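You operate a simulated robot arm through the tools that you are given. There is no shell and no other tool. Be economical: measure what you need, move in short steps, check, and stop when the job is done.

Carry out the task below with a simulated two-armed robot. There is one attempt and no reset: what you move stays moved.

Task
Pick up the green-cored small cone from the upper shelf of the blue rack with one hand, pass it to the other hand and put it on the trial table. Take the long weight and put it on the white sample sheet. Lift the blue box lid open. Do these in any order. Set down upright: green-cored small cone, long weight.

The check looks at the end state, three seconds after you hand in, the way a careful person would. Anything else that was tipped, shoved, dropped, spilled or broken makes it a failure. A push-on lid holds only when it is set on centred and level and pressed home; a screw cap is set on level and turned clockwise until tight. Flat cloth is picked up by pressing the open fingertips on it (5 to 10 N) and closing them slowly along it; thin cloth reads only 2 to 8 mm in the jaws.

Robot
Two 7-joint arms with two-finger parallel grippers on one trunk, on a base that drives. Base frame: it is fixed to the floor where the robot stands at the start and does not move with it; the origin is under the middle of the robot, x ahead of it, y to its left, z up. Units: m, degrees, N and s.
The left shoulder is at the start at [-0.109, 0.119, 0.729], the right one opposite. With the tool pointing down near the work surface each hand reaches from about 0.1 to 0.56 m from the robot's upright axis, wherever it stands, measured 20 degrees to its own side. Places, roughly: blue box lid [-2.6, 4.2, 1.2]; green-cored small cone (7x7x12 cm) [0.5, 0.1, 1.3]; long weight [3.25, 4.5, 0.5]; sample sheet [3.25, 5, 0.5]; trial table [0.3, -2, 0.8]. Payload 3.43 kg a hand.
The tool frame of a hand sits at the grasp point between the pads (the TCP): z along the fingers, y along the line on which they close. The tips reach 0.03 m beyond it. Largest opening 0.094 m; finger width 0.028, thickness 0.01; the body of the gripper, 0.05 by 0.096 m, starts 0.055 m behind the TCP.
Orientation is that of the tool frame in the base frame, as a unit quaternion [w, x, y, z]. With the fingers straight down and closing along the base's y, the tool's x points along the base's -x, its y along +y and its z along -z.

Tools
- The arms move only by the tool send_rows. It takes "left_commands", "right_commands" or both (then of equal length, played together; a hand with none holds still); each is a list of rows, each a list of 7 numbers: the turn, a rotation vector about the base's x, y, z in degrees, then the shift along the base's x, y, z in mm, then the closure in counts, from 0 (fully open) to 255 (shut). In form: [[rx, ry, rz, dx, dy, dz, hand], ...]. A call has 1 to 12 rows; each row is the pose to reach, as a shift and turn from the pose commanded when the call began. A row lasts 0.2 s, in which the tool goes at most 0.05 m and 8.6 degrees; a call with a longer step from one row to the next is refused whole, and so is a gripper value outside its range. A pose out of reach is approached as far as the arm can. The call stops where the force on the tool passes 40 N (or 10 N more than at its start, if that is more) or the arm is blocked; 0.2 s more then pass. Each finger travels about 0.153 m/s and halts on what it meets, pressing with about 41 N; the grip force reading is that of the motor and also rises with nothing between the fingers. The clock runs only during rows and for 0.2 s after the last one: add rows that repeat a pose to give the fingers time. The reply holds the time, the measured pose of the TCP, the force on the tool along the base axes, the opening and the grip force, in the units named above and with some noise, with the torque about the TCP (base axes, N m) and any sound that the robot's microphone picked up.
- Cameras (640 x 400 px; columns grow to the right, rows downward): "scene" is now at [0.0637, 0.0237, 1.4571]; the picture's right is [0.17, -0.98, 0.00], its down [-0.54, -0.10, -0.83] and it looks along [0.82, 0.14, -0.55] (base axes); focal length 277 px, centre (320, 200). "left" rides on the left gripper at [0.076, -0.014, -0.102] in its tool frame; the picture's right is [0.18, 0.98, 0.00], its down [-0.75, 0.14, -0.64] and it looks along [-0.63, 0.12, 0.77] (tool axes); focal length 243 px, centre (320, 200). "right" rides on the right gripper at [0.076, 0.014, -0.102] in its tool frame; the picture's right is [-0.18, 0.98, 0.00], its down [-0.75, -0.14, -0.64] and it looks along [-0.63, -0.12, 0.77] (tool axes); focal length 243 px, centre (320, 200). There is no depth. A picture from a camera that has moved, and an enlarged one, comes with that camera's place and axes in the base frame and with its lens. The place of the scene camera against the robot may be out by one fixed shift of up to 0.018 m in any direction.
- get_image(camera): a new picture of that camera. No time passes.
- lift_body(by): slides the trunk up (or, below 0, down) by that many m; the arms and the scene camera ride with it, the base frame stays. It gives what a move gives, with no picture.
- roll_base(legs): drives the robot by 1 to 6 legs, each [ahead, left, turn to the left] in m, m and degrees, along the robot's own axes; the way and the turn of a leg run together, so that a leg with both is an arc; at most 1.5 m and 180 degrees a leg. The arms and the cameras ride along, it lands a little off, and it stops where it bumps. It gives what a move gives.
- pan_tilt(pan, tilt): turns the head with the scene camera to pan (to the left, within 143 degrees either way) and tilt (down, from -29 to 69), counted from straight ahead of the robot. It gives what a move gives.
- close_up(camera, box): a new picture of the part [left, top, right, bottom] of that camera's present view, enlarged. No time passes.
- close_job(): hands the job in; it is judged then, once.

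Work in short steps. Places have to be worked out from the pictures, the camera data and where the tool is seen: move nearer, look again, correct. Check each grasp and each placing, and mend what went wrong. You have 165 turns and 130 pictures in all, those below and enlarged ones among them. Open the grippers and draw the arms clear of the work before you hand the job in, unless the task says otherwise.

The tools are called after "Call:" as a command line: name --argument value ..., lists and objects as JSON in quotes. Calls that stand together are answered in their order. send_rows: Moves the arms, as the interface text tells. Its arguments: {"type":"object","properties":{"left_commands":{"type":"array","items":{"type":"array","items":{"type":"number"}}},"right_commands":{"type":"array","items":{"type":"array","items":{"type":"number"}}}},"required":[]} The other tools are called the same way: lift_body (by) slides the trunk up or down; roll_base (legs) drives the base; pan_tilt (pan, tilt) turns the head that bears the scene camera; get_image (camera) takes a picture; close_up (camera, box) takes an enlarged picture of a part of a camera's view; close_job () hands the job in.

At the start:

```text
t: 0.0
left_tcp_pos: [0.3101, 0.1881, 1.0]
left_tool_rot: [0.0, 0.0, 1.0, 0.0]
left_force: [-0.4, -0.6, -0.6]
left_ft_torque: [-0.02, -0.01, -0.04]
left_gripper_width: 0.0941
left_finger_force: 0.0
right_tcp_pos: [0.2884, -0.0745, 1.0003]
right_tool_rot: [0.0, 0.0, 1.0, 0.0]
right_force: [0.1, -0.1, -0.6]
right_ft_torque: [0.01, 0.02, -0.01]
right_gripper_width: 0.0938
right_finger_force: 0.0
trunk travel left (down, up): [-0.15, 0.185]
robot x, y, heading: [0.002, 0.0019, -0.2]
head pan, tilt: [10.0, 33.5]
```

scene: 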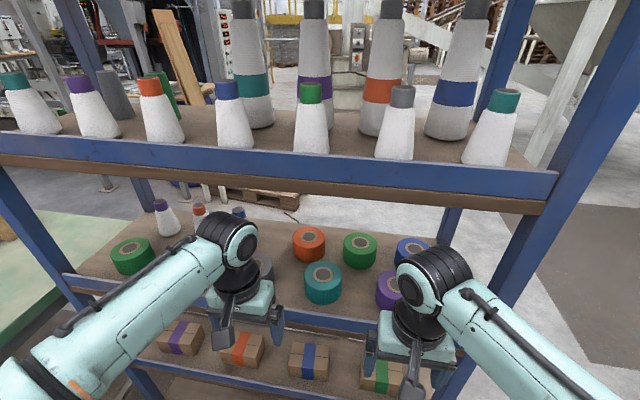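
right: 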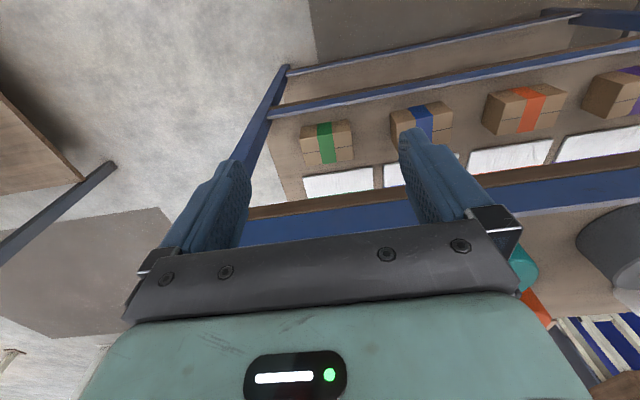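
left: 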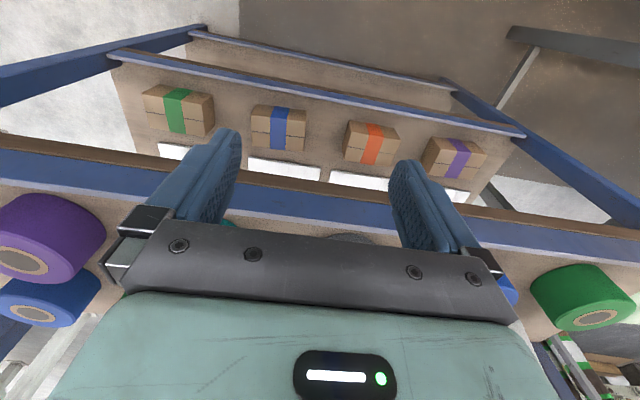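

The green-cored cone looks to stand at about x 0.6, y 0.14, with its base near z 1.22. I'll raise the trunk so the arms can reach the shelf, and take a closer look at the cone.

Call:
close_up --camera "scene" --box '[200, 60, 440, 210]'

Call:
lift_body --by 0.18

```text
2.67 times, centred on (320, 135) of scene
camera zoom: at [0.0637, 0.0237, 1.4571], right [0.17, -0.98, 0.0], down [-0.54, -0.1, -0.83], along [0.82, 0.14, -0.55], focal length 739 px, centre (320, 373)
```

zoom: 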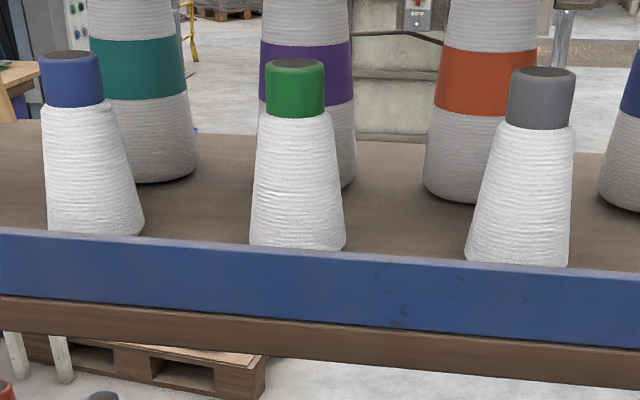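

```text
t: 2.0
left_tcp_pos: [0.3101, 0.1867, 1.1801]
left_tool_rot: [0.0, 0.0, 1.0, 0.0]
left_force: [-1.1, -0.6, 0.1]
left_ft_torque: [-0.02, -0.05, -0.02]
left_gripper_width: 0.0942
left_finger_force: 0.1
right_tcp_pos: [0.2868, -0.0748, 1.18]
right_tool_rot: [0.0, 0.001, 1.0, 0.0]
right_force: [-1.0, 0.5, -0.2]
right_ft_torque: [0.02, -0.02, -0.01]
right_gripper_width: 0.094
right_finger_force: 0.0
trunk travel left (down, up): [-0.33, 0.005]
robot x, y, heading: [-0.0013, -0.0014, -0.0]
head pan, tilt: [10.0, 33.5]
```

The cone is about 12.5 cm tall at roughly (0.56, 0.125), with its base near z 1.235. I'll turn the left hand to point forward (horizontal), rising in front of the rack.

Call:
send_rows --left_commands '[[0, -8.2, 0, 4, -3, 10, 0], [0, -16.4, 0, 8, -6, 20, 0], [0, -24.6, 0, 12, -10, 30, 0], [0, -32.8, 0, 16, -14, 40, 0], [0, -41, 0, 20, -18, 50, 0], [0, -49.2, 0, 24, -22, 60, 0], [0, -57.4, 0, 28, -26, 70, 0], [0, -65.6, 0, 32, -30, 80, 0], [0, -73.8, 0, 36, -34, 90, 0], [0, -82, 0, 40, -40, 100, 0], [0, -90, 0, 45, -50, 110, 0], [0, -90, 0, 50, -60, 112, 0]]'

Call:
get_image --camera "scene"

Call:
get_image --camera "left"

```text
t: 4.6
left_tcp_pos: [0.3598, 0.1276, 1.2914]
left_tool_rot: [0.707, 0.0, 0.707, -0.001]
left_force: [0.2, 0.2, -0.3]
left_ft_torque: [0.01, 0.03, 0.01]
left_gripper_width: 0.0939
left_finger_force: 0.1
right_tcp_pos: [0.2879, -0.0754, 1.1812]
right_tool_rot: [-0.001, -0.001, 1.0, 0.0]
right_force: [-0.3, 0.0, -0.8]
right_ft_torque: [-0.03, 0.0, 0.01]
right_gripper_width: 0.0939
right_finger_force: 0.2
trunk travel left (down, up): [-0.33, 0.005]
robot x, y, heading: [0.0009, -0.0002, 0.2]
head pan, tilt: [10.0, 33.5]
```

```text
125 pictures are left
camera scene: at [0.055, 0.024, 1.6405], right [0.17, -0.98, 0.0], down [-0.54, -0.1, -0.83], along [0.82, 0.14, -0.55], focal length 277 px, centre (320, 200)
```

scene: 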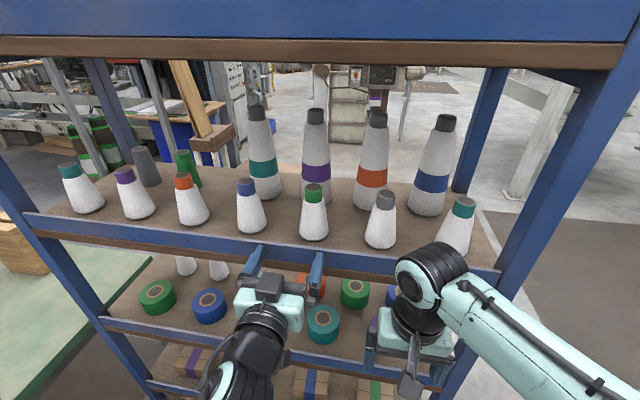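

```text
124 pictures are left
camera left: at [0.2576, 0.1145, 1.2161], right [0.0, 0.98, -0.19], down [-0.64, 0.14, 0.75], along [0.77, 0.12, 0.63], focal length 243 px, centre (320, 200)
```

left: 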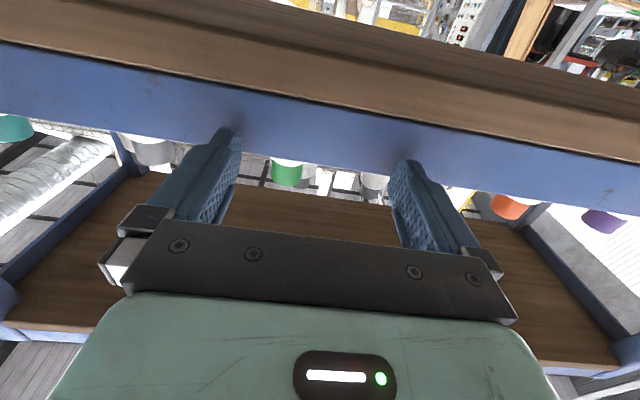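

The two views disagree somewhat on depth, so the cone may be nearer and higher (x about 0.50, base about 1.26). I'll zoom in for a more exact fix.

Call:
close_up --camera "scene" --box '[220, 160, 420, 285]'

Call:
close_up --camera "left" --box '[180, 80, 440, 242]'

```text
3.20 times, centred on (320, 222) of scene
camera zoom: at [0.055, 0.024, 1.6405], right [0.17, -0.98, 0.0], down [-0.54, -0.1, -0.83], along [0.82, 0.14, -0.55], focal length 887 px, centre (320, 128)
```

zoom: 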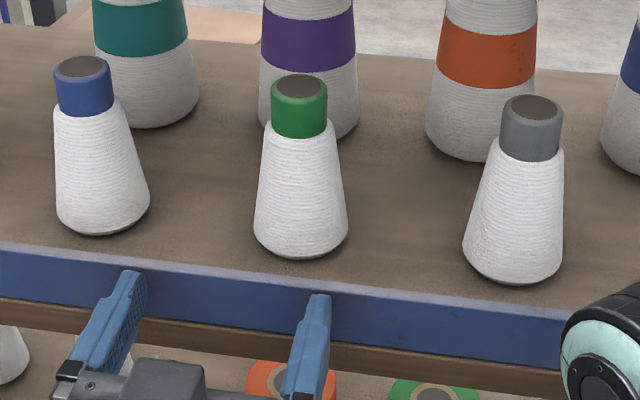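

```text
2.46 times, centred on (310, 161) of left
camera zoom: at [0.2576, 0.1145, 1.2161], right [0.0, 0.98, -0.19], down [-0.64, 0.14, 0.75], along [0.77, 0.12, 0.63], focal length 597 px, centre (345, 296)
```

zoom: 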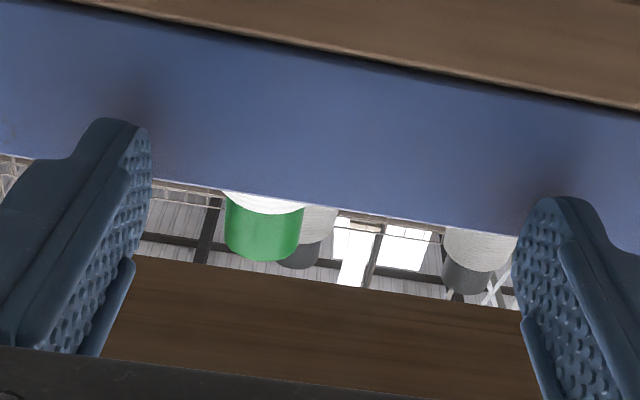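

The front beam forms a lip, top near z 1.30 at x 0.41, and the cone stands behind it at about (0.507, 0.115), z 1.25–1.37. I'll grip it by the core with the hand tilted 30° down, leaving the lower body free for the other hand; first I back off and rise.

Call:
send_rows --left_commands '[[0, 0, 0, -25, 0, 0, 0], [0, 7.5, 0, -25, -4, 40, 0], [0, 15, 0, -20, -8, 80, 0], [0, 22.5, 0, -10, -12, 110, 0], [0, 30, 0, 10, -12, 115, 0], [0, 30, 0, 40, -12, 115, 0]]'

Call:
get_image --camera "left"

Call:
get_image --camera "scene"

```text
t: 6.0
left_tcp_pos: [0.4012, 0.1167, 1.4063]
left_tool_rot: [0.5, 0.0, 0.866, 0.0]
left_force: [0.2, -1.2, 0.3]
left_ft_torque: [-0.01, 0.03, 0.02]
left_gripper_width: 0.0941
left_finger_force: 0.1
right_tcp_pos: [0.2888, -0.0758, 1.1797]
right_tool_rot: [0.0, 0.0, 1.0, 0.0]
right_force: [0.4, 0.7, 0.2]
right_ft_torque: [-0.01, 0.0, 0.0]
right_gripper_width: 0.0941
right_finger_force: 0.1
trunk travel left (down, up): [-0.33, 0.005]
robot x, y, heading: [-0.0013, 0.002, 0.2]
head pan, tilt: [10.0, 33.5]
```

```text
121 pictures are left
camera left: at [0.2756, 0.1026, 1.3922], right [-0.09, 0.98, -0.16], down [-0.18, 0.14, 0.97], along [0.98, 0.12, 0.16], focal length 243 px, centre (320, 200)
```

left: 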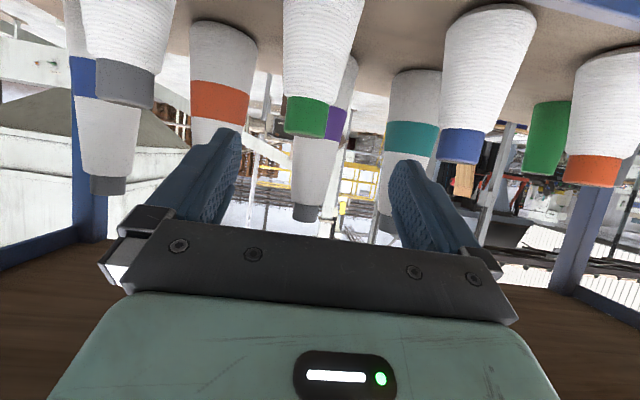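

```text
120 pictures are left
camera scene: at [0.0561, 0.0237, 1.6405], right [0.17, -0.98, 0.0], down [-0.54, -0.1, -0.83], along [0.82, 0.14, -0.55], focal length 277 px, centre (320, 200)
```

scene: 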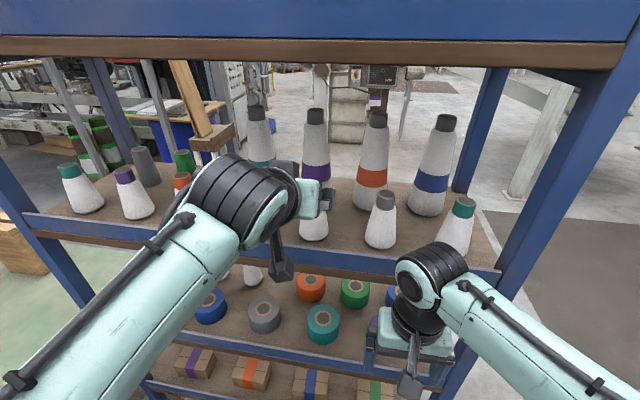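

The left camera puts the core at about y 0.107, z 1.345–1.372. I'll advance along the finger direction most of the way and check.

Call:
send_rows --left_commands '[[0, 0, 0, 20, -6, -12, 0], [0, 0, 0, 40, -9, -26, 0], [0, 0, 0, 60, -9, -37, 0]]'

Call:
get_image --camera "left"

Call:
get_image --camera "scene"

```text
t: 6.8
left_tcp_pos: [0.4608, 0.1066, 1.3697]
left_tool_rot: [0.5, 0.0, 0.866, 0.0]
left_force: [-0.3, 1.7, -0.3]
left_ft_torque: [0.0, -0.01, 0.02]
left_gripper_width: 0.0942
left_finger_force: 0.1
right_tcp_pos: [0.2882, -0.0763, 1.1785]
right_tool_rot: [0.0, 0.0, 1.0, 0.0]
right_force: [-0.9, 0.0, -0.1]
right_ft_torque: [0.01, 0.04, -0.01]
right_gripper_width: 0.094
right_finger_force: 0.0
trunk travel left (down, up): [-0.33, 0.005]
robot x, y, heading: [-0.0034, -0.0009, -0.2]
head pan, tilt: [10.0, 33.5]
```

```text
119 pictures are left
camera left: at [0.3347, 0.0934, 1.3555], right [-0.09, 0.98, -0.16], down [-0.18, 0.14, 0.97], along [0.98, 0.12, 0.16], focal length 243 px, centre (320, 200)
```

left: 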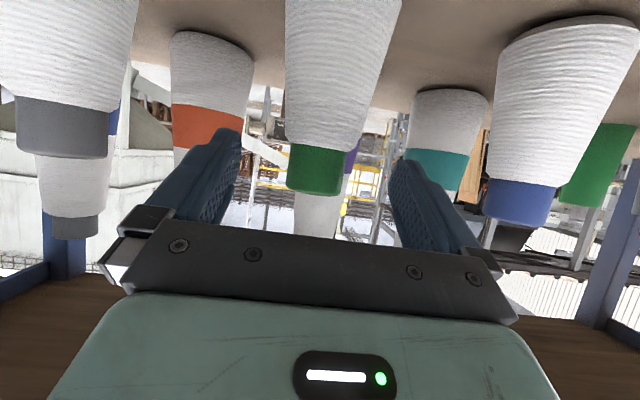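

```text
118 pictures are left
camera scene: at [0.0556, 0.0233, 1.6405], right [0.17, -0.98, 0.0], down [-0.54, -0.1, -0.83], along [0.82, 0.14, -0.55], focal length 277 px, centre (320, 200)
```

scene: 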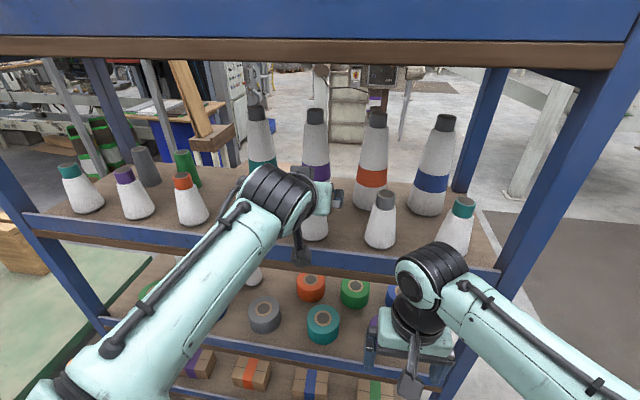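

The core sits centred at about y 0.105, x 0.495, top at z 1.375. I'll move the last 28 mm and close on it.

Call:
send_rows --left_commands '[[0, 0, 0, 14, -1, -4, 0], [0, 0, 0, 28, -1, -9, 0], [0, 0, 0, 28, -1, -9, 90], [0, 0, 0, 28, -1, -9, 180], [0, 0, 0, 28, -1, -9, 255], [0, 0, 0, 28, -1, -9, 255], [0, 0, 0, 28, -1, -9, 255]]'

Call:
get_image --camera "left"

```text
t: 8.4
left_tcp_pos: [0.4886, 0.1062, 1.3632]
left_tool_rot: [0.501, 0.0, 0.865, 0.0]
left_force: [1.5, -1.0, 2.4]
left_ft_torque: [0.03, -0.08, -0.02]
left_gripper_width: 0.0368
left_finger_force: 41.0
right_tcp_pos: [0.287, -0.0768, 1.1796]
right_tool_rot: [0.0, 0.0, 1.0, -0.001]
right_force: [0.4, -0.6, 1.0]
right_ft_torque: [0.0, 0.01, 0.04]
right_gripper_width: 0.094
right_finger_force: 0.1
trunk travel left (down, up): [-0.33, 0.005]
robot x, y, heading: [0.0004, 0.0041, 0.1]
head pan, tilt: [10.0, 33.5]
```

```text
117 pictures are left
camera left: at [0.3621, 0.0926, 1.3471], right [-0.09, 0.98, -0.16], down [-0.18, 0.14, 0.97], along [0.98, 0.12, 0.16], focal length 243 px, centre (320, 200)
```

left: 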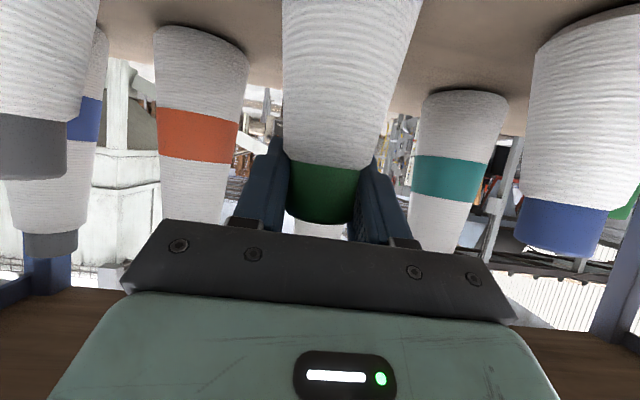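

The core is gripped (37 mm). I'll lift straight up 85 mm to clear the lip, then check it.

Call:
send_rows --left_commands '[[0, 0, 0, 0, 0, 20, 255], [0, 0, 0, 0, 0, 45, 255], [0, 0, 0, 0, 0, 70, 255], [0, 0, 0, 0, 0, 85, 255]]'

Call:
get_image --camera "left"

Call:
get_image --camera "scene"

```text
t: 9.4
left_tcp_pos: [0.4896, 0.1035, 1.4455]
left_tool_rot: [0.5, 0.0, 0.866, 0.0]
left_force: [0.0, 0.0, -2.0]
left_ft_torque: [-0.02, -0.05, -0.02]
left_gripper_width: 0.037
left_finger_force: 40.9
right_tcp_pos: [0.2886, -0.0754, 1.1788]
right_tool_rot: [0.0, 0.0, 1.0, -0.001]
right_force: [-0.2, -0.5, 0.2]
right_ft_torque: [0.02, -0.02, -0.01]
right_gripper_width: 0.094
right_finger_force: 0.0
trunk travel left (down, up): [-0.33, 0.005]
robot x, y, heading: [-0.0031, -0.0016, 0.0]
head pan, tilt: [10.0, 33.5]
```

```text
116 pictures are left
camera left: at [0.3636, 0.0915, 1.4315], right [-0.09, 0.98, -0.16], down [-0.18, 0.14, 0.97], along [0.98, 0.12, 0.16], focal length 243 px, centre (320, 200)
```

left: 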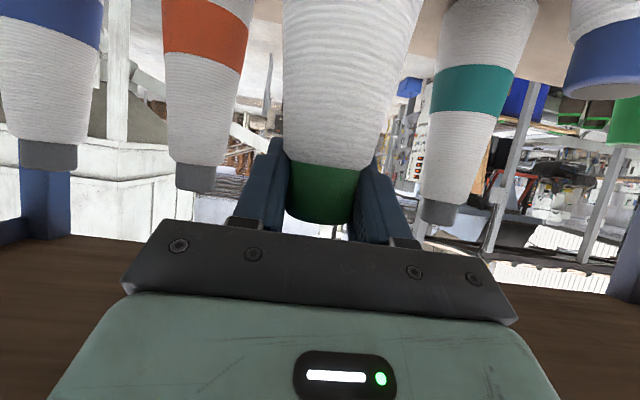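

```text
115 pictures are left
camera scene: at [0.0555, 0.0234, 1.6405], right [0.17, -0.98, 0.0], down [-0.54, -0.1, -0.83], along [0.82, 0.14, -0.55], focal length 277 px, centre (320, 200)
```

scene: 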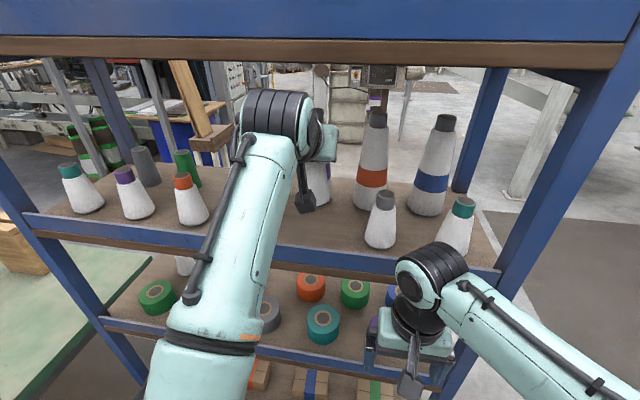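

The cone is held firmly, its base at about z 1.33 against the 1.30 lip. I'll lift a bit more and retract it clear of the rack.

Call:
send_rows --left_commands '[[0, 0, 0, 0, 0, 20, 255], [0, 0, 0, -30, 0, 20, 255], [0, 0, 0, -70, 0, 20, 255], [0, 0, 0, -110, 0, 15, 255], [0, 0, 0, -150, 0, 5, 255], [0, 0, 0, -180, 0, -10, 255]]'

Call:
pan_tilt --pan -90 --tilt 25

Call:
get_image --camera "scene"

Call:
pan_tilt --pan -143 --tilt 25

Call:
get_image --camera "scene"

Call:
pan_tilt --pan 143 --tilt 25

Call:
get_image --camera "scene"

Call:
pan_tilt --pan 85 --tilt 20

Call:
get_image --camera "scene"

```text
t: 10.8
left_tcp_pos: [0.3068, 0.1046, 1.4365]
left_tool_rot: [0.5, 0.0, 0.866, 0.0]
left_force: [0.4, 0.4, -2.3]
left_ft_torque: [0.01, -0.04, 0.0]
left_gripper_width: 0.0374
left_finger_force: 41.2
right_tcp_pos: [0.2887, -0.0752, 1.1791]
right_tool_rot: [-0.001, 0.0, 1.0, 0.001]
right_force: [-0.3, 0.7, -0.6]
right_ft_torque: [0.01, -0.02, 0.03]
right_gripper_width: 0.0939
right_finger_force: 0.0
trunk travel left (down, up): [-0.33, 0.005]
robot x, y, heading: [0.0009, -0.002, 0.2]
head pan, tilt: [10.0, 33.5]
```

```text
t: 12.6
left_tcp_pos: [0.3099, 0.1039, 1.4362]
left_tool_rot: [0.5, 0.0, 0.866, 0.0]
left_force: [-0.5, 0.5, -1.4]
left_ft_torque: [-0.02, -0.03, 0.0]
left_gripper_width: 0.0371
left_finger_force: 41.1
right_tcp_pos: [0.2874, -0.0755, 1.1795]
right_tool_rot: [0.0, -0.001, 1.0, -0.001]
right_force: [-0.1, 0.5, 0.3]
right_ft_torque: [0.03, -0.03, 0.04]
right_gripper_width: 0.094
right_finger_force: 0.1
trunk travel left (down, up): [-0.33, 0.005]
robot x, y, heading: [0.0005, 0.0043, -0.3]
head pan, tilt: [-90.0, 25.0]
```

```text
114 pictures are left
camera scene: at [-0.0322, -0.0838, 1.6539], right [-1.0, 0.0, 0.0], down [0.0, 0.42, -0.91], along [0.0, -0.91, -0.42], focal length 277 px, centre (320, 200)
```

scene: 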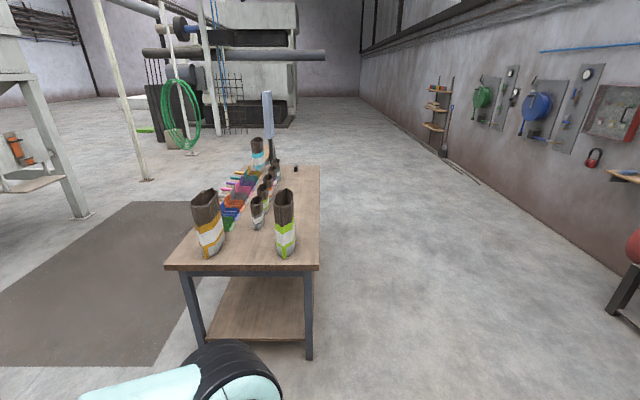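

```text
t: 13.8
left_tcp_pos: [0.3085, 0.1038, 1.4355]
left_tool_rot: [0.5, 0.001, 0.866, 0.0]
left_force: [0.0, 0.3, -1.9]
left_ft_torque: [-0.01, -0.04, 0.02]
left_gripper_width: 0.037
left_finger_force: 40.9
right_tcp_pos: [0.2886, -0.0759, 1.1804]
right_tool_rot: [0.0, -0.001, 1.0, 0.001]
right_force: [0.7, -0.5, -0.8]
right_ft_torque: [-0.03, 0.0, 0.03]
right_gripper_width: 0.0939
right_finger_force: 0.1
trunk travel left (down, up): [-0.33, 0.005]
robot x, y, heading: [-0.0035, -0.0014, -0.0]
head pan, tilt: [-143.0, 25.0]
```

```text
113 pictures are left
camera scene: at [-0.1058, -0.0472, 1.6539], right [-0.6, 0.8, 0.0], down [0.34, 0.25, -0.91], along [-0.72, -0.55, -0.42], focal length 277 px, centre (320, 200)
```

scene: 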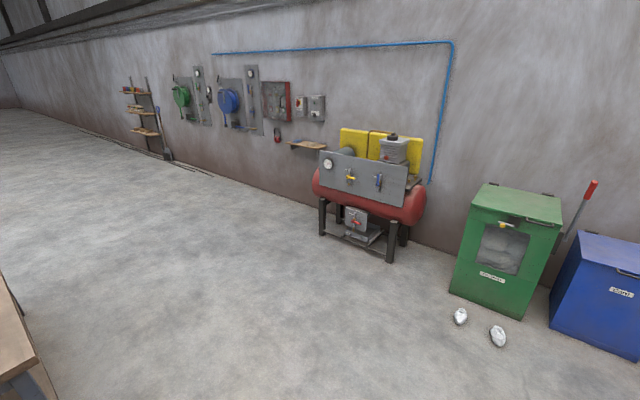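

```text
t: 17.7
left_tcp_pos: [0.3094, 0.1026, 1.4351]
left_tool_rot: [0.5, 0.0, 0.866, 0.0]
left_force: [-0.2, 0.8, -3.0]
left_ft_torque: [0.01, -0.01, 0.02]
left_gripper_width: 0.0371
left_finger_force: 41.2
right_tcp_pos: [0.2885, -0.0752, 1.18]
right_tool_rot: [0.0, 0.0, 1.0, 0.0]
right_force: [-0.7, 0.8, 0.3]
right_ft_torque: [0.04, 0.03, 0.05]
right_gripper_width: 0.0939
right_finger_force: 0.1
trunk travel left (down, up): [-0.33, 0.005]
robot x, y, heading: [-0.0001, 0.0008, -0.2]
head pan, tilt: [143.0, 25.0]
```

```text
112 pictures are left
camera scene: at [-0.1059, 0.0638, 1.6539], right [0.6, 0.8, 0.0], down [0.34, -0.25, -0.91], along [-0.72, 0.55, -0.42], focal length 277 px, centre (320, 200)
```

scene: 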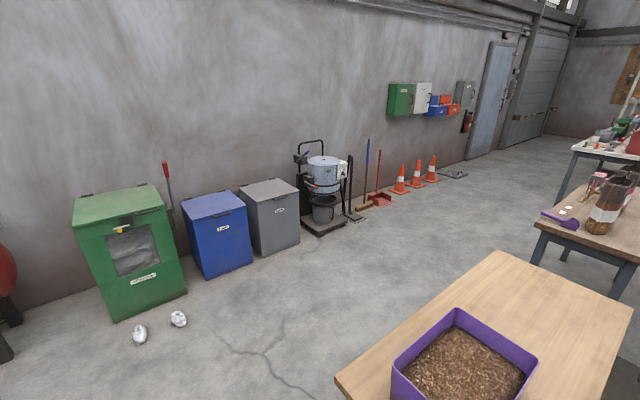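

```text
t: 19.0
left_tcp_pos: [0.3087, 0.1044, 1.4358]
left_tool_rot: [0.5, -0.001, 0.866, 0.001]
left_force: [-0.5, -0.8, -1.3]
left_ft_torque: [0.0, -0.02, -0.01]
left_gripper_width: 0.0369
left_finger_force: 41.1
right_tcp_pos: [0.2884, -0.0753, 1.1806]
right_tool_rot: [0.0, 0.0, 1.0, 0.0]
right_force: [-0.6, -0.4, 0.3]
right_ft_torque: [-0.01, 0.0, -0.01]
right_gripper_width: 0.0939
right_finger_force: 0.0
trunk travel left (down, up): [-0.33, 0.005]
robot x, y, heading: [-0.0017, 0.0001, -0.0]
head pan, tilt: [85.0, 20.0]
```

```text
111 pictures are left
camera scene: at [-0.0243, 0.1011, 1.662], right [1.0, -0.09, 0.0], down [-0.03, -0.34, -0.94], along [0.08, 0.94, -0.34], focal length 277 px, centre (320, 200)
```

scene: 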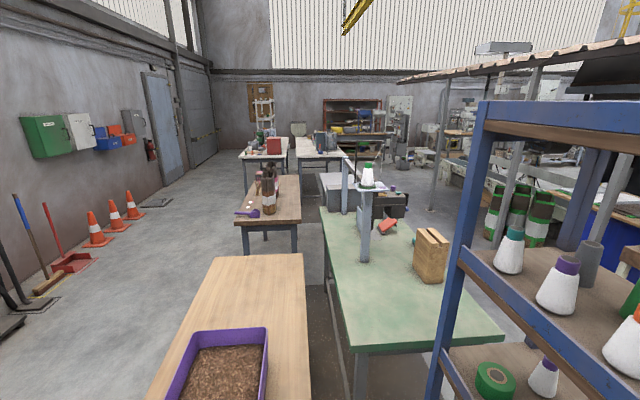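

The trial table is at roughly x −0.03..0.70, y −1.15..−2.8, with free space on its near (x≈0.1) side. I'll back off from the rack to make room and do the hand-over there.

Call:
roll_base --legs '[[-0.45, 0, 0]]'

Call:
pan_tilt --pan 0 --tilt 45

Call:
send_rows --right_commands '[[4.5, 4.5, -6.4, 0, -10, 0, 0], [9, 9, -12.8, 0, -20, 0, 0], [13.5, 13.5, -19.2, 0, -30, 0, 0], [18, 18, -25.6, 0, -40, 0, 0], [22.5, 22.5, -32, 0, -50, 0, 0], [27, 27, -38.4, 0, -60, 0, 0], [31.5, 31.5, -44.8, 0, -65, 0, 0], [36, 36, -51.2, 0, -70, 0, 0], [40.5, 40.5, -57.6, 0, -75, 0, 0], [45, 45, -64, 0, -80, 0, 0], [49.5, 49.5, -70.4, 0, -80, 0, 0], [54.4, 54.4, -77.5, 0, -80, 0, 0]]'

Call:
get_image --camera "scene"

```text
t: 21.7
left_tcp_pos: [-0.1406, 0.1031, 1.4352]
left_tool_rot: [0.5, 0.002, 0.866, -0.001]
left_force: [-0.5, -1.2, -1.7]
left_ft_torque: [0.0, 0.0, 0.02]
left_gripper_width: 0.0368
left_finger_force: 40.5
right_tcp_pos: [-0.162, -0.076, 1.1796]
right_tool_rot: [-0.001, 0.002, 1.0, 0.0]
right_force: [0.4, 0.0, 0.3]
right_ft_torque: [-0.02, -0.02, 0.01]
right_gripper_width: 0.094
right_finger_force: 0.2
trunk travel left (down, up): [-0.33, 0.005]
robot x, y, heading: [-0.4514, -0.0035, -0.3]
head pan, tilt: [85.0, 20.0]
```

```text
t: 23.3
left_tcp_pos: [-0.1399, 0.1036, 1.4363]
left_tool_rot: [0.501, 0.002, 0.866, -0.001]
left_force: [-0.6, -0.3, -2.5]
left_ft_torque: [0.0, -0.06, -0.03]
left_gripper_width: 0.0372
left_finger_force: 41.4
right_tcp_pos: [-0.1626, -0.0757, 1.1799]
right_tool_rot: [0.001, 0.001, 1.0, 0.0]
right_force: [-0.1, 0.3, -0.3]
right_ft_torque: [-0.03, -0.04, 0.0]
right_gripper_width: 0.094
right_finger_force: 0.0
trunk travel left (down, up): [-0.33, 0.005]
robot x, y, heading: [-0.4509, 0.0009, -0.3]
head pan, tilt: [0.0, 45.0]
```

```text
refused: row 1 steps farther than a row can; nothing moved
```

```text
110 pictures are left
camera scene: at [-0.4003, 0.009, 1.6234], right [0.0, -1.0, 0.0], down [-0.71, 0.0, -0.71], along [0.71, 0.0, -0.71], focal length 277 px, centre (320, 200)
```

scene: 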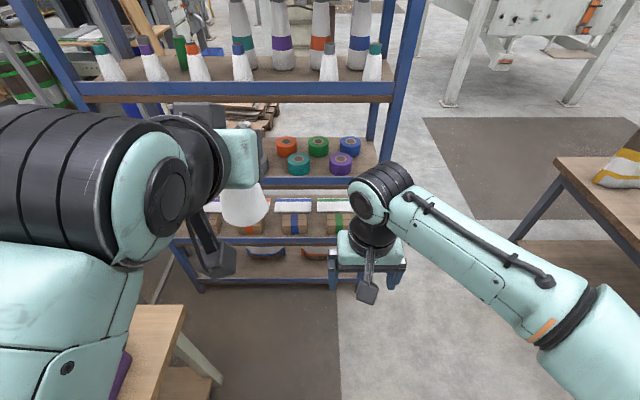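

The turn step was slightly too big; I'll repeat with 8.4° rows.

Call:
send_rows --right_commands '[[4.18, 4.18, -5.96, 0, -10, 0, 0], [8.36, 8.36, -11.92, 0, -20, 0, 0], [12.54, 12.54, -17.88, 0, -30, 0, 0], [16.72, 16.72, -23.84, 0, -40, 0, 0], [20.9, 20.9, -29.8, 0, -50, 0, 0], [25.08, 25.08, -35.76, 0, -60, 0, 0], [29.26, 29.26, -41.72, 0, -65, 0, 0], [33.44, 33.44, -47.68, 0, -70, 0, 0], [37.62, 37.62, -53.64, 0, -75, 0, 0], [41.8, 41.8, -59.6, 0, -80, 0, 0], [45.98, 45.98, -65.56, 0, -80, 0, 0], [50.16, 50.16, -71.52, 0, -80, 0, 0]]'

Call:
get_image --camera "scene"

```text
t: 25.9
left_tcp_pos: [-0.1411, 0.1032, 1.435]
left_tool_rot: [0.501, 0.001, 0.866, -0.001]
left_force: [0.9, -1.4, -1.5]
left_ft_torque: [-0.03, 0.02, -0.01]
left_gripper_width: 0.0368
left_finger_force: 40.8
right_tcp_pos: [-0.1608, -0.1557, 1.1799]
right_tool_rot: [-0.384, 0.549, 0.635, 0.384]
right_force: [0.3, 0.5, -0.6]
right_ft_torque: [0.01, -0.03, -0.02]
right_gripper_width: 0.0941
right_finger_force: 0.1
trunk travel left (down, up): [-0.33, 0.005]
robot x, y, heading: [-0.4503, 0.001, -0.4]
head pan, tilt: [0.0, 45.0]
```

```text
109 pictures are left
camera scene: at [-0.4006, 0.0088, 1.6233], right [0.0, -1.0, 0.0], down [-0.71, 0.0, -0.71], along [0.71, 0.0, -0.71], focal length 277 px, centre (320, 200)
```

scene: 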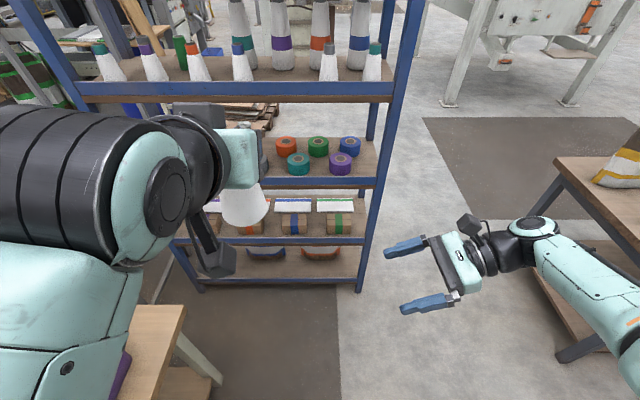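

Reachable. Now I lower the cone with the left hand to y≈0.05, z≈1.28 and bring the right hand to a staging point beside its lower body.

Call:
send_rows --left_commands '[[0, 0, 0, 0, -10, -35, 255], [0, 0, 0, 0, -25, -75, 255], [0, 0, 0, 0, -40, -115, 255], [0, 0, 0, 0, -50, -155, 255], [0, 0, 0, 0, -50, -155, 255]]' --right_commands '[[4.18, 4.18, -5.96, 10, 0, 35, 0], [4.18, 4.18, -5.96, 20, 20, 73, 0], [4.18, 4.18, -5.96, 29, 45, 73, 0], [4.18, 4.18, -5.96, 29, 66, 73, 0], [4.18, 4.18, -5.96, 29, 76, 73, 0]]'

Call:
get_image --camera "scene"

Call:
get_image --camera "right"

```text
t: 27.1
left_tcp_pos: [-0.1424, 0.0529, 1.2786]
left_tool_rot: [0.5, 0.001, 0.866, -0.001]
left_force: [-0.2, 0.4, -2.3]
left_ft_torque: [0.01, -0.02, -0.01]
left_gripper_width: 0.0374
left_finger_force: 41.4
right_tcp_pos: [-0.1331, -0.08, 1.2531]
right_tool_rot: [-0.406, 0.58, 0.579, 0.405]
right_force: [-0.1, -0.4, 0.5]
right_ft_torque: [0.02, 0.01, 0.0]
right_gripper_width: 0.094
right_finger_force: 0.2
trunk travel left (down, up): [-0.33, 0.005]
robot x, y, heading: [-0.4511, 0.0011, 0.0]
head pan, tilt: [0.0, 45.0]
```

```text
108 pictures are left
camera scene: at [-0.4001, 0.0093, 1.6234], right [0.0, -1.0, 0.0], down [-0.71, 0.0, -0.71], along [0.71, 0.0, -0.71], focal length 277 px, centre (320, 200)
```

scene: 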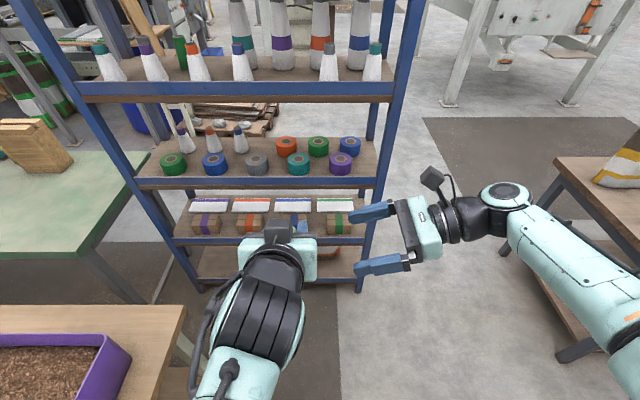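

```text
107 pictures are left
camera right: at [-0.119, -0.1491, 1.36], right [0.98, -0.06, -0.18], down [-0.14, -0.86, -0.49], along [-0.12, 0.51, -0.85], focal length 243 px, centre (320, 200)
```

right: 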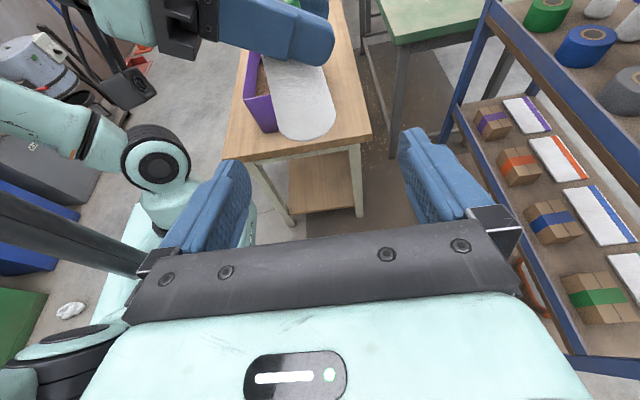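

In the right camera the cone's lower end lies about 17 mm toward −x of my approach line. I'll correct x and advance part way, then re-check.

Call:
send_rows --right_commands '[[0, 0, 0, -17, 0, 0, 0], [0, 0, 0, -17, 30, -8, 0], [0, 0, 0, -17, 60, -18, 0]]'

Call:
get_image --camera "right"

Call:
get_image --camera "scene"

```text
t: 27.9
left_tcp_pos: [-0.1398, 0.0516, 1.2788]
left_tool_rot: [0.499, 0.001, 0.866, -0.001]
left_force: [1.0, -0.5, -2.8]
left_ft_torque: [-0.01, 0.01, 0.04]
left_gripper_width: 0.037
left_finger_force: 41.4
right_tcp_pos: [-0.1512, -0.019, 1.2347]
right_tool_rot: [-0.406, 0.58, 0.578, 0.406]
right_force: [0.1, 0.1, 0.2]
right_ft_torque: [-0.05, 0.01, 0.03]
right_gripper_width: 0.0941
right_finger_force: 0.2
trunk travel left (down, up): [-0.33, 0.005]
robot x, y, heading: [-0.4474, 0.0008, -0.2]
head pan, tilt: [0.0, 45.0]
```

```text
106 pictures are left
camera right: at [-0.137, -0.0893, 1.3419], right [0.98, -0.06, -0.18], down [-0.14, -0.86, -0.49], along [-0.12, 0.51, -0.85], focal length 243 px, centre (320, 200)
```

right: 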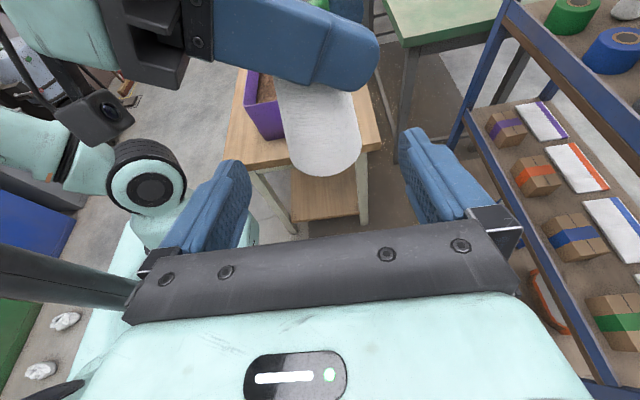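

```text
105 pictures are left
camera scene: at [-0.4002, 0.0094, 1.6234], right [0.0, -1.0, 0.0], down [-0.71, 0.0, -0.71], along [0.71, 0.0, -0.71], focal length 277 px, centre (320, 200)
```

scene: 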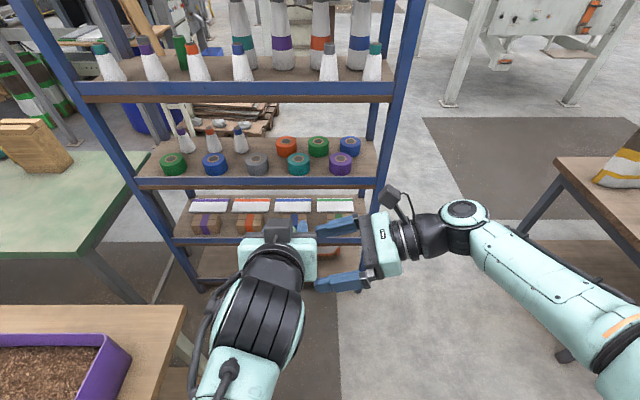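

The cone now appears centred between the fingers, with its axis near (−0.152, 0.051) and base near z 1.18. I'll advance the rest, TCP to z≈1.218, and look before closing.

Call:
send_rows --right_commands '[[0, 0, 0, 0, 20, -10, 0], [0, 0, 0, 0, 42, -16, 0], [0, 0, 0, 0, 62, -18, 0]]'

Call:
get_image --camera "right"

```text
t: 28.7
left_tcp_pos: [-0.1411, 0.0519, 1.2789]
left_tool_rot: [0.5, 0.001, 0.866, -0.001]
left_force: [0.3, -0.2, -1.5]
left_ft_torque: [0.02, -0.02, 0.0]
left_gripper_width: 0.0368
left_finger_force: 40.7
right_tcp_pos: [-0.1499, 0.0421, 1.2179]
right_tool_rot: [-0.406, 0.58, 0.578, 0.405]
right_force: [-0.5, 0.5, 0.4]
right_ft_torque: [-0.02, -0.01, 0.03]
right_gripper_width: 0.0941
right_finger_force: 0.0
trunk travel left (down, up): [-0.33, 0.005]
robot x, y, heading: [-0.4477, -0.0003, -0.1]
head pan, tilt: [0.0, 45.0]
```

```text
104 pictures are left
camera right: at [-0.1355, -0.0268, 1.3244], right [0.98, -0.06, -0.18], down [-0.14, -0.86, -0.49], along [-0.12, 0.51, -0.85], focal length 243 px, centre (320, 200)
```

right: 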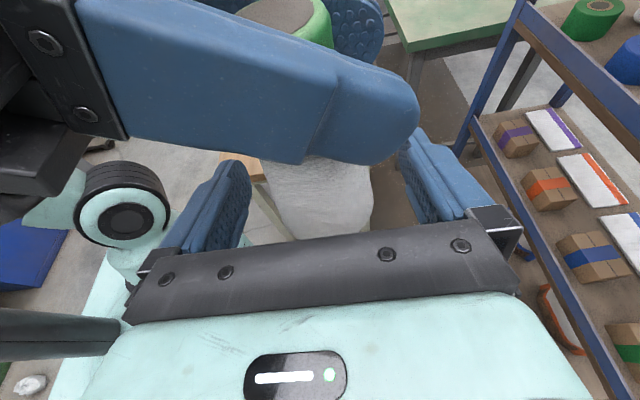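

The cone is between the right fingers, about 4 mm off centre. I'll correct that and close the right hand.

Call:
send_rows --right_commands '[[0, 0, 0, -4, 2, 0, 0], [0, 0, 0, -4, 2, 0, 60], [0, 0, 0, -4, 2, 0, 100], [0, 0, 0, -4, 2, 0, 150], [0, 0, 0, -4, 2, 0, 200], [0, 0, 0, -4, 2, 0, 255], [0, 0, 0, -4, 2, 0, 255]]'

Call:
get_image --camera "right"

```text
t: 30.3
left_tcp_pos: [-0.1417, 0.0514, 1.2799]
left_tool_rot: [0.5, 0.001, 0.866, -0.001]
left_force: [-24.5, -6.1, 0.9]
left_ft_torque: [-0.28, 0.49, -0.08]
left_gripper_width: 0.0371
left_finger_force: 40.8
right_tcp_pos: [-0.1518, 0.0447, 1.2172]
right_tool_rot: [-0.406, 0.581, 0.577, 0.406]
right_force: [25.2, 6.6, -0.9]
right_ft_torque: [-0.16, 1.03, -0.03]
right_gripper_width: 0.0578
right_finger_force: 40.6
trunk travel left (down, up): [-0.33, 0.005]
robot x, y, heading: [-0.4511, 0.003, -0.1]
head pan, tilt: [0.0, 45.0]
```

```text
103 pictures are left
camera right: at [-0.138, -0.0253, 1.3242], right [0.98, -0.07, -0.18], down [-0.15, -0.86, -0.49], along [-0.12, 0.51, -0.85], focal length 243 px, centre (320, 200)
```

right: 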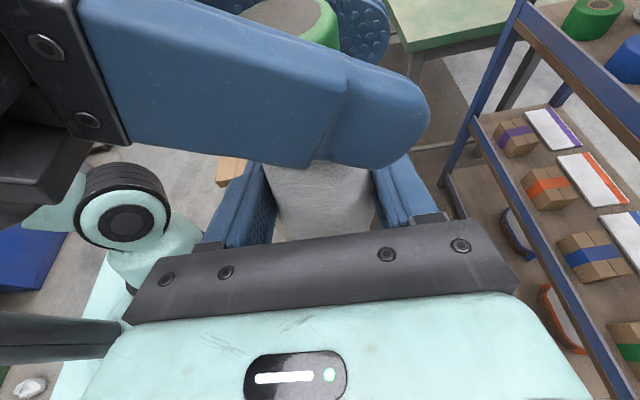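

Both hands hold it, with a 25 N internal strain along x. I'll relax that by shifting the right hand +x a few mm.

Call:
send_rows --right_commands '[[0, 0, 0, 4, 1, 0, 255], [0, 0, 0, 4, 1, 0, 255]]'

```text
t: 30.9
left_tcp_pos: [-0.1409, 0.0532, 1.2779]
left_tool_rot: [0.5, 0.0, 0.866, 0.0]
left_force: [-2.7, 4.7, -0.8]
left_ft_torque: [0.01, -0.04, 0.18]
left_gripper_width: 0.0371
left_finger_force: 41.0
right_tcp_pos: [-0.1503, 0.0464, 1.217]
right_tool_rot: [-0.406, 0.579, 0.579, 0.405]
right_force: [3.3, -5.2, -0.1]
right_ft_torque: [0.31, 0.22, -0.27]
right_gripper_width: 0.0579
right_finger_force: 41.3
trunk travel left (down, up): [-0.33, 0.005]
robot x, y, heading: [-0.4481, 0.0002, -0.2]
head pan, tilt: [0.0, 45.0]
```

Strain gone. Now I open the left hand a little and withdraw it back and up along its finger axis.

Call:
send_rows --left_commands '[[0, 0, 0, 0, 0, 0, 150], [0, 0, 0, 0, 0, 0, 105], [0, 0, 0, 0, 0, 0, 105], [0, 0, 0, -17, 0, 10, 105], [0, 0, 0, -35, 0, 20, 105], [0, 0, 0, -60, 0, 35, 105], [0, 0, 0, -87, 0, 50, 105], [0, 0, 0, -95, 40, 60, 105]]'

Call:
get_image --camera "scene"

Call:
get_image --camera "right"

```text
t: 32.7
left_tcp_pos: [-0.2357, 0.096, 1.3404]
left_tool_rot: [0.5, 0.001, 0.866, -0.001]
left_force: [0.5, 0.4, 0.4]
left_ft_torque: [-0.03, 0.02, -0.01]
left_gripper_width: 0.0554
left_finger_force: 0.0
right_tcp_pos: [-0.1505, 0.0474, 1.2167]
right_tool_rot: [-0.406, 0.58, 0.579, 0.405]
right_force: [1.0, 1.0, 0.5]
right_ft_torque: [0.0, 0.01, -0.02]
right_gripper_width: 0.0579
right_finger_force: 41.1
trunk travel left (down, up): [-0.33, 0.005]
robot x, y, heading: [-0.4501, 0.0003, -0.1]
head pan, tilt: [0.0, 45.0]
```

```text
102 pictures are left
camera scene: at [-0.4004, 0.0111, 1.6233], right [0.0, -1.0, 0.0], down [-0.71, 0.0, -0.71], along [0.71, 0.0, -0.71], focal length 277 px, centre (320, 200)
```

scene: 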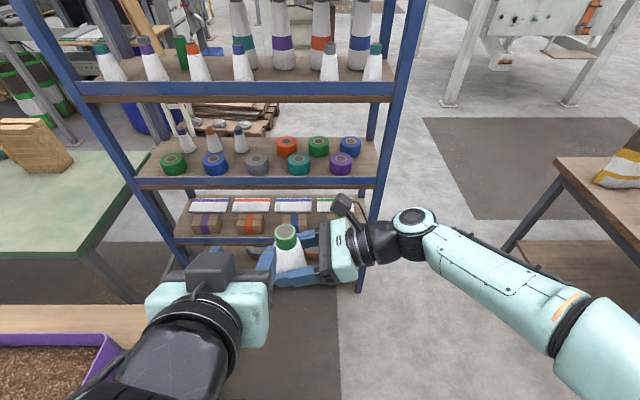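

```text
101 pictures are left
camera right: at [-0.1357, -0.0217, 1.324], right [0.98, -0.06, -0.17], down [-0.14, -0.86, -0.49], along [-0.12, 0.5, -0.86], focal length 243 px, centre (320, 200)
```

right: 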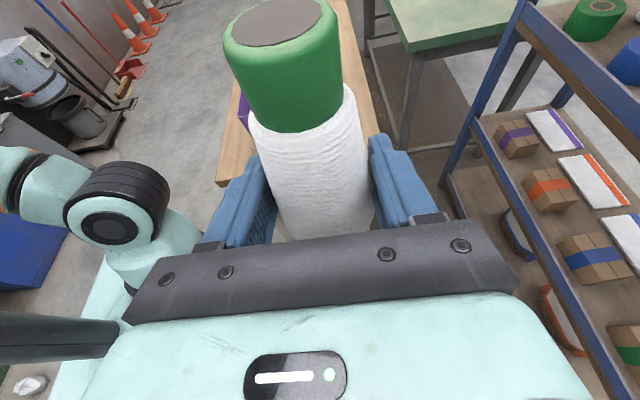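

Hand-over succeeded: the right hand holds the cone's lower body. I'll strafe to the trial table (robot to about (−0.45, −2.0)) and look at it.

Call:
roll_base --legs '[[0, -1.0, 0], [0, -0.95, 0]]'

Call:
get_image --camera "scene"

```text
t: 50.2
left_tcp_pos: [-0.2361, -1.8674, 1.3393]
left_tool_rot: [0.5, 0.001, 0.866, -0.001]
left_force: [0.7, -0.1, 0.4]
left_ft_torque: [0.01, 0.03, 0.01]
left_gripper_width: 0.0555
left_finger_force: 0.1
right_tcp_pos: [-0.1516, -1.9158, 1.2185]
right_tool_rot: [-0.407, 0.579, 0.579, 0.405]
right_force: [0.7, -0.2, 0.2]
right_ft_torque: [-0.04, 0.04, -0.02]
right_gripper_width: 0.0576
right_finger_force: 41.1
trunk travel left (down, up): [-0.33, 0.005]
robot x, y, heading: [-0.4492, -1.9569, -0.3]
head pan, tilt: [0.0, 45.0]
```

```text
100 pictures are left
camera scene: at [-0.4015, -1.952, 1.6233], right [0.0, -1.0, 0.0], down [-0.71, 0.0, -0.71], along [0.71, 0.0, -0.71], focal length 277 px, centre (320, 200)
```

scene: 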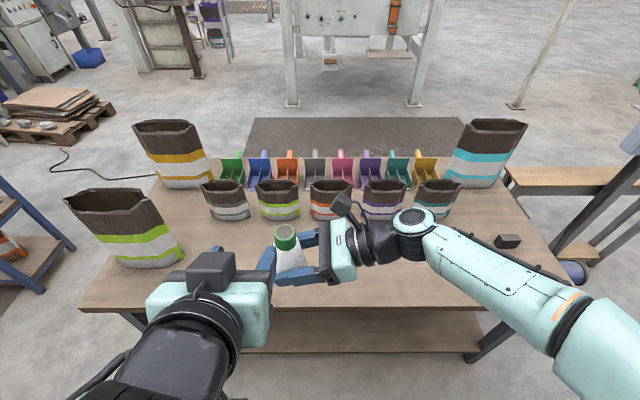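

Free space spans x 0–0.3 in front of the small bags. I'll lower the trunk a bit, then extend the right hand over the table to about (0.08, −1.91).

Call:
lift_body --by -0.2

Call:
send_rows --right_commands '[[0, 0, 0, 40, 0, 0, 255], [0, 0, 0, 80, 0, 0, 255], [0, 0, 0, 120, 0, 0, 255], [0, 0, 0, 160, 0, 0, 255], [0, 0, 0, 200, 0, -20, 255], [0, 0, 0, 230, 0, -50, 255], [0, 0, 0, 230, 0, -90, 255], [0, 0, 0, 230, 0, -120, 255]]'

Call:
get_image --camera "scene"

Call:
get_image --camera "left"

```text
t: 52.3
left_tcp_pos: [-0.2356, -1.8675, 1.1409]
left_tool_rot: [0.5, 0.002, 0.866, -0.002]
left_force: [-0.9, 0.0, -0.4]
left_ft_torque: [0.0, 0.01, -0.02]
left_gripper_width: 0.0553
left_finger_force: 0.1
right_tcp_pos: [-0.1511, -1.9153, 1.0166]
right_tool_rot: [-0.406, 0.579, 0.579, 0.405]
right_force: [0.2, 0.1, 0.8]
right_ft_torque: [0.02, 0.01, -0.04]
right_gripper_width: 0.0577
right_finger_force: 40.9
trunk travel left (down, up): [-0.13, 0.205]
robot x, y, heading: [-0.4493, -1.9606, -0.5]
head pan, tilt: [0.0, 45.0]
```

```text
t: 54.1
left_tcp_pos: [-0.2368, -1.8676, 1.1395]
left_tool_rot: [0.5, 0.001, 0.866, -0.001]
left_force: [0.0, -0.8, -0.6]
left_ft_torque: [-0.03, -0.02, 0.0]
left_gripper_width: 0.055
left_finger_force: 0.1
right_tcp_pos: [0.0802, -1.9143, 0.8945]
right_tool_rot: [-0.407, 0.58, 0.579, 0.405]
right_force: [-0.1, 1.1, -0.7]
right_ft_torque: [-0.03, -0.02, 0.0]
right_gripper_width: 0.0579
right_finger_force: 41.0
right hand out of reach, approached as far as the arm can: row 6
trunk travel left (down, up): [-0.13, 0.205]
robot x, y, heading: [-0.45, -1.961, 0.1]
head pan, tilt: [0.0, 45.0]
```

```text
99 pictures are left
camera scene: at [-0.3887, -1.9523, 1.4192], right [0.0, -1.0, 0.0], down [-0.71, 0.0, -0.71], along [0.71, 0.0, -0.71], focal length 277 px, centre (320, 200)
```

scene: 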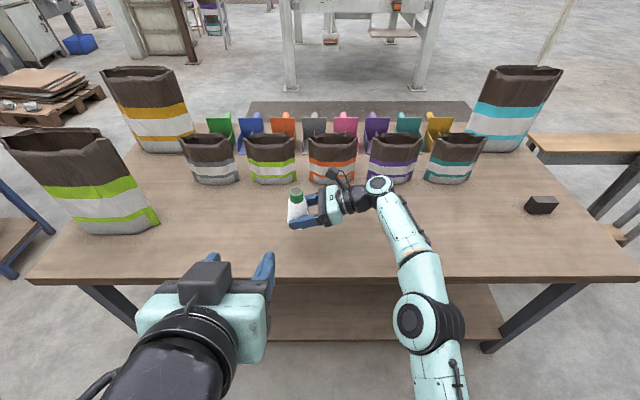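

```text
98 pictures are left
camera left: at [-0.3631, -1.8803, 1.1255], right [-0.09, 0.98, -0.16], down [-0.18, 0.14, 0.97], along [0.98, 0.11, 0.16], focal length 243 px, centre (320, 200)
```

left: 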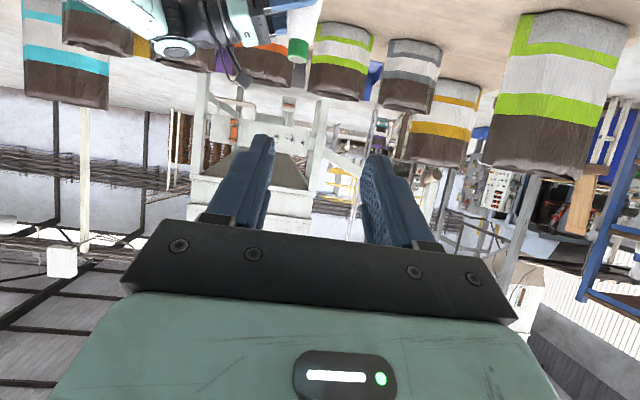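

The cone base is around z 0.86. I'll lower it 35 mm and check tilt and clearance.

Call:
send_rows --right_commands '[[0, 0, 0, 0, 0, -15, 255], [0, 0, 0, 0, 0, -25, 255], [0, 0, 0, 0, 0, -35, 255]]'

Call:
close_up --camera "scene" --box '[240, 150, 400, 250]'

Call:
close_up --camera "left" --box '[220, 0, 380, 100]'

```text
t: 54.9
left_tcp_pos: [-0.237, -1.8677, 1.1396]
left_tool_rot: [0.5, 0.001, 0.866, -0.001]
left_force: [-0.1, -0.4, -0.5]
left_ft_torque: [0.0, -0.01, -0.01]
left_gripper_width: 0.0553
left_finger_force: 0.0
right_tcp_pos: [0.08, -1.9155, 0.8614]
right_tool_rot: [-0.406, 0.58, 0.578, 0.406]
right_force: [-0.5, -0.2, 0.1]
right_ft_torque: [-0.02, 0.0, 0.01]
right_gripper_width: 0.0579
right_finger_force: 40.6
trunk travel left (down, up): [-0.13, 0.205]
robot x, y, heading: [-0.4506, -1.9571, -0.4]
head pan, tilt: [0.0, 45.0]
```

```text
4.00 times, centred on (320, 200) of scene
camera zoom: at [-0.3884, -1.9521, 1.4192], right [0.0, -1.0, 0.0], down [-0.71, 0.0, -0.71], along [0.71, 0.0, -0.71], focal length 1109 px, centre (320, 200)
```

zoom: 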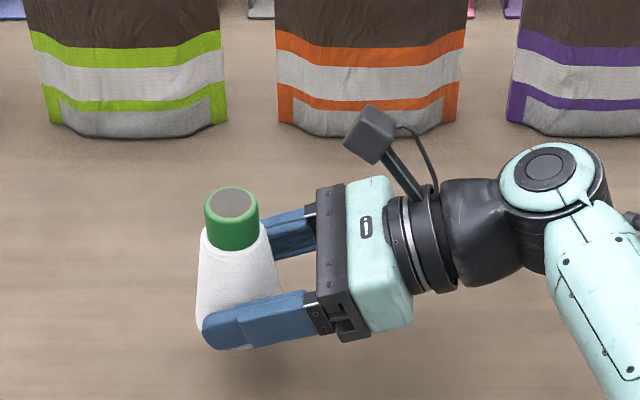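

```text
4.00 times, centred on (300, 50) of left
camera zoom: at [-0.3629, -1.8802, 1.1254], right [-0.09, 0.98, -0.16], down [-0.18, 0.14, 0.97], along [0.98, 0.11, 0.16], focal length 970 px, centre (400, 800)
```

zoom: 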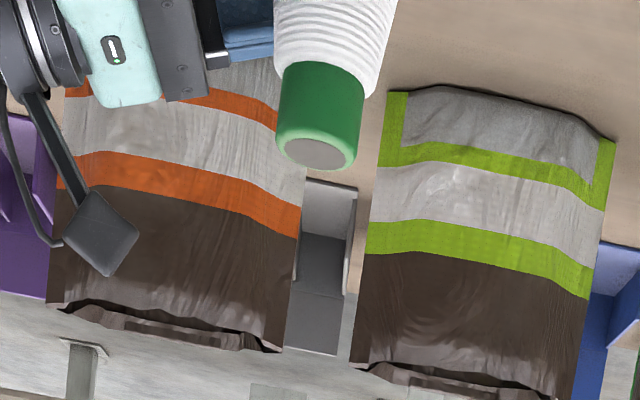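

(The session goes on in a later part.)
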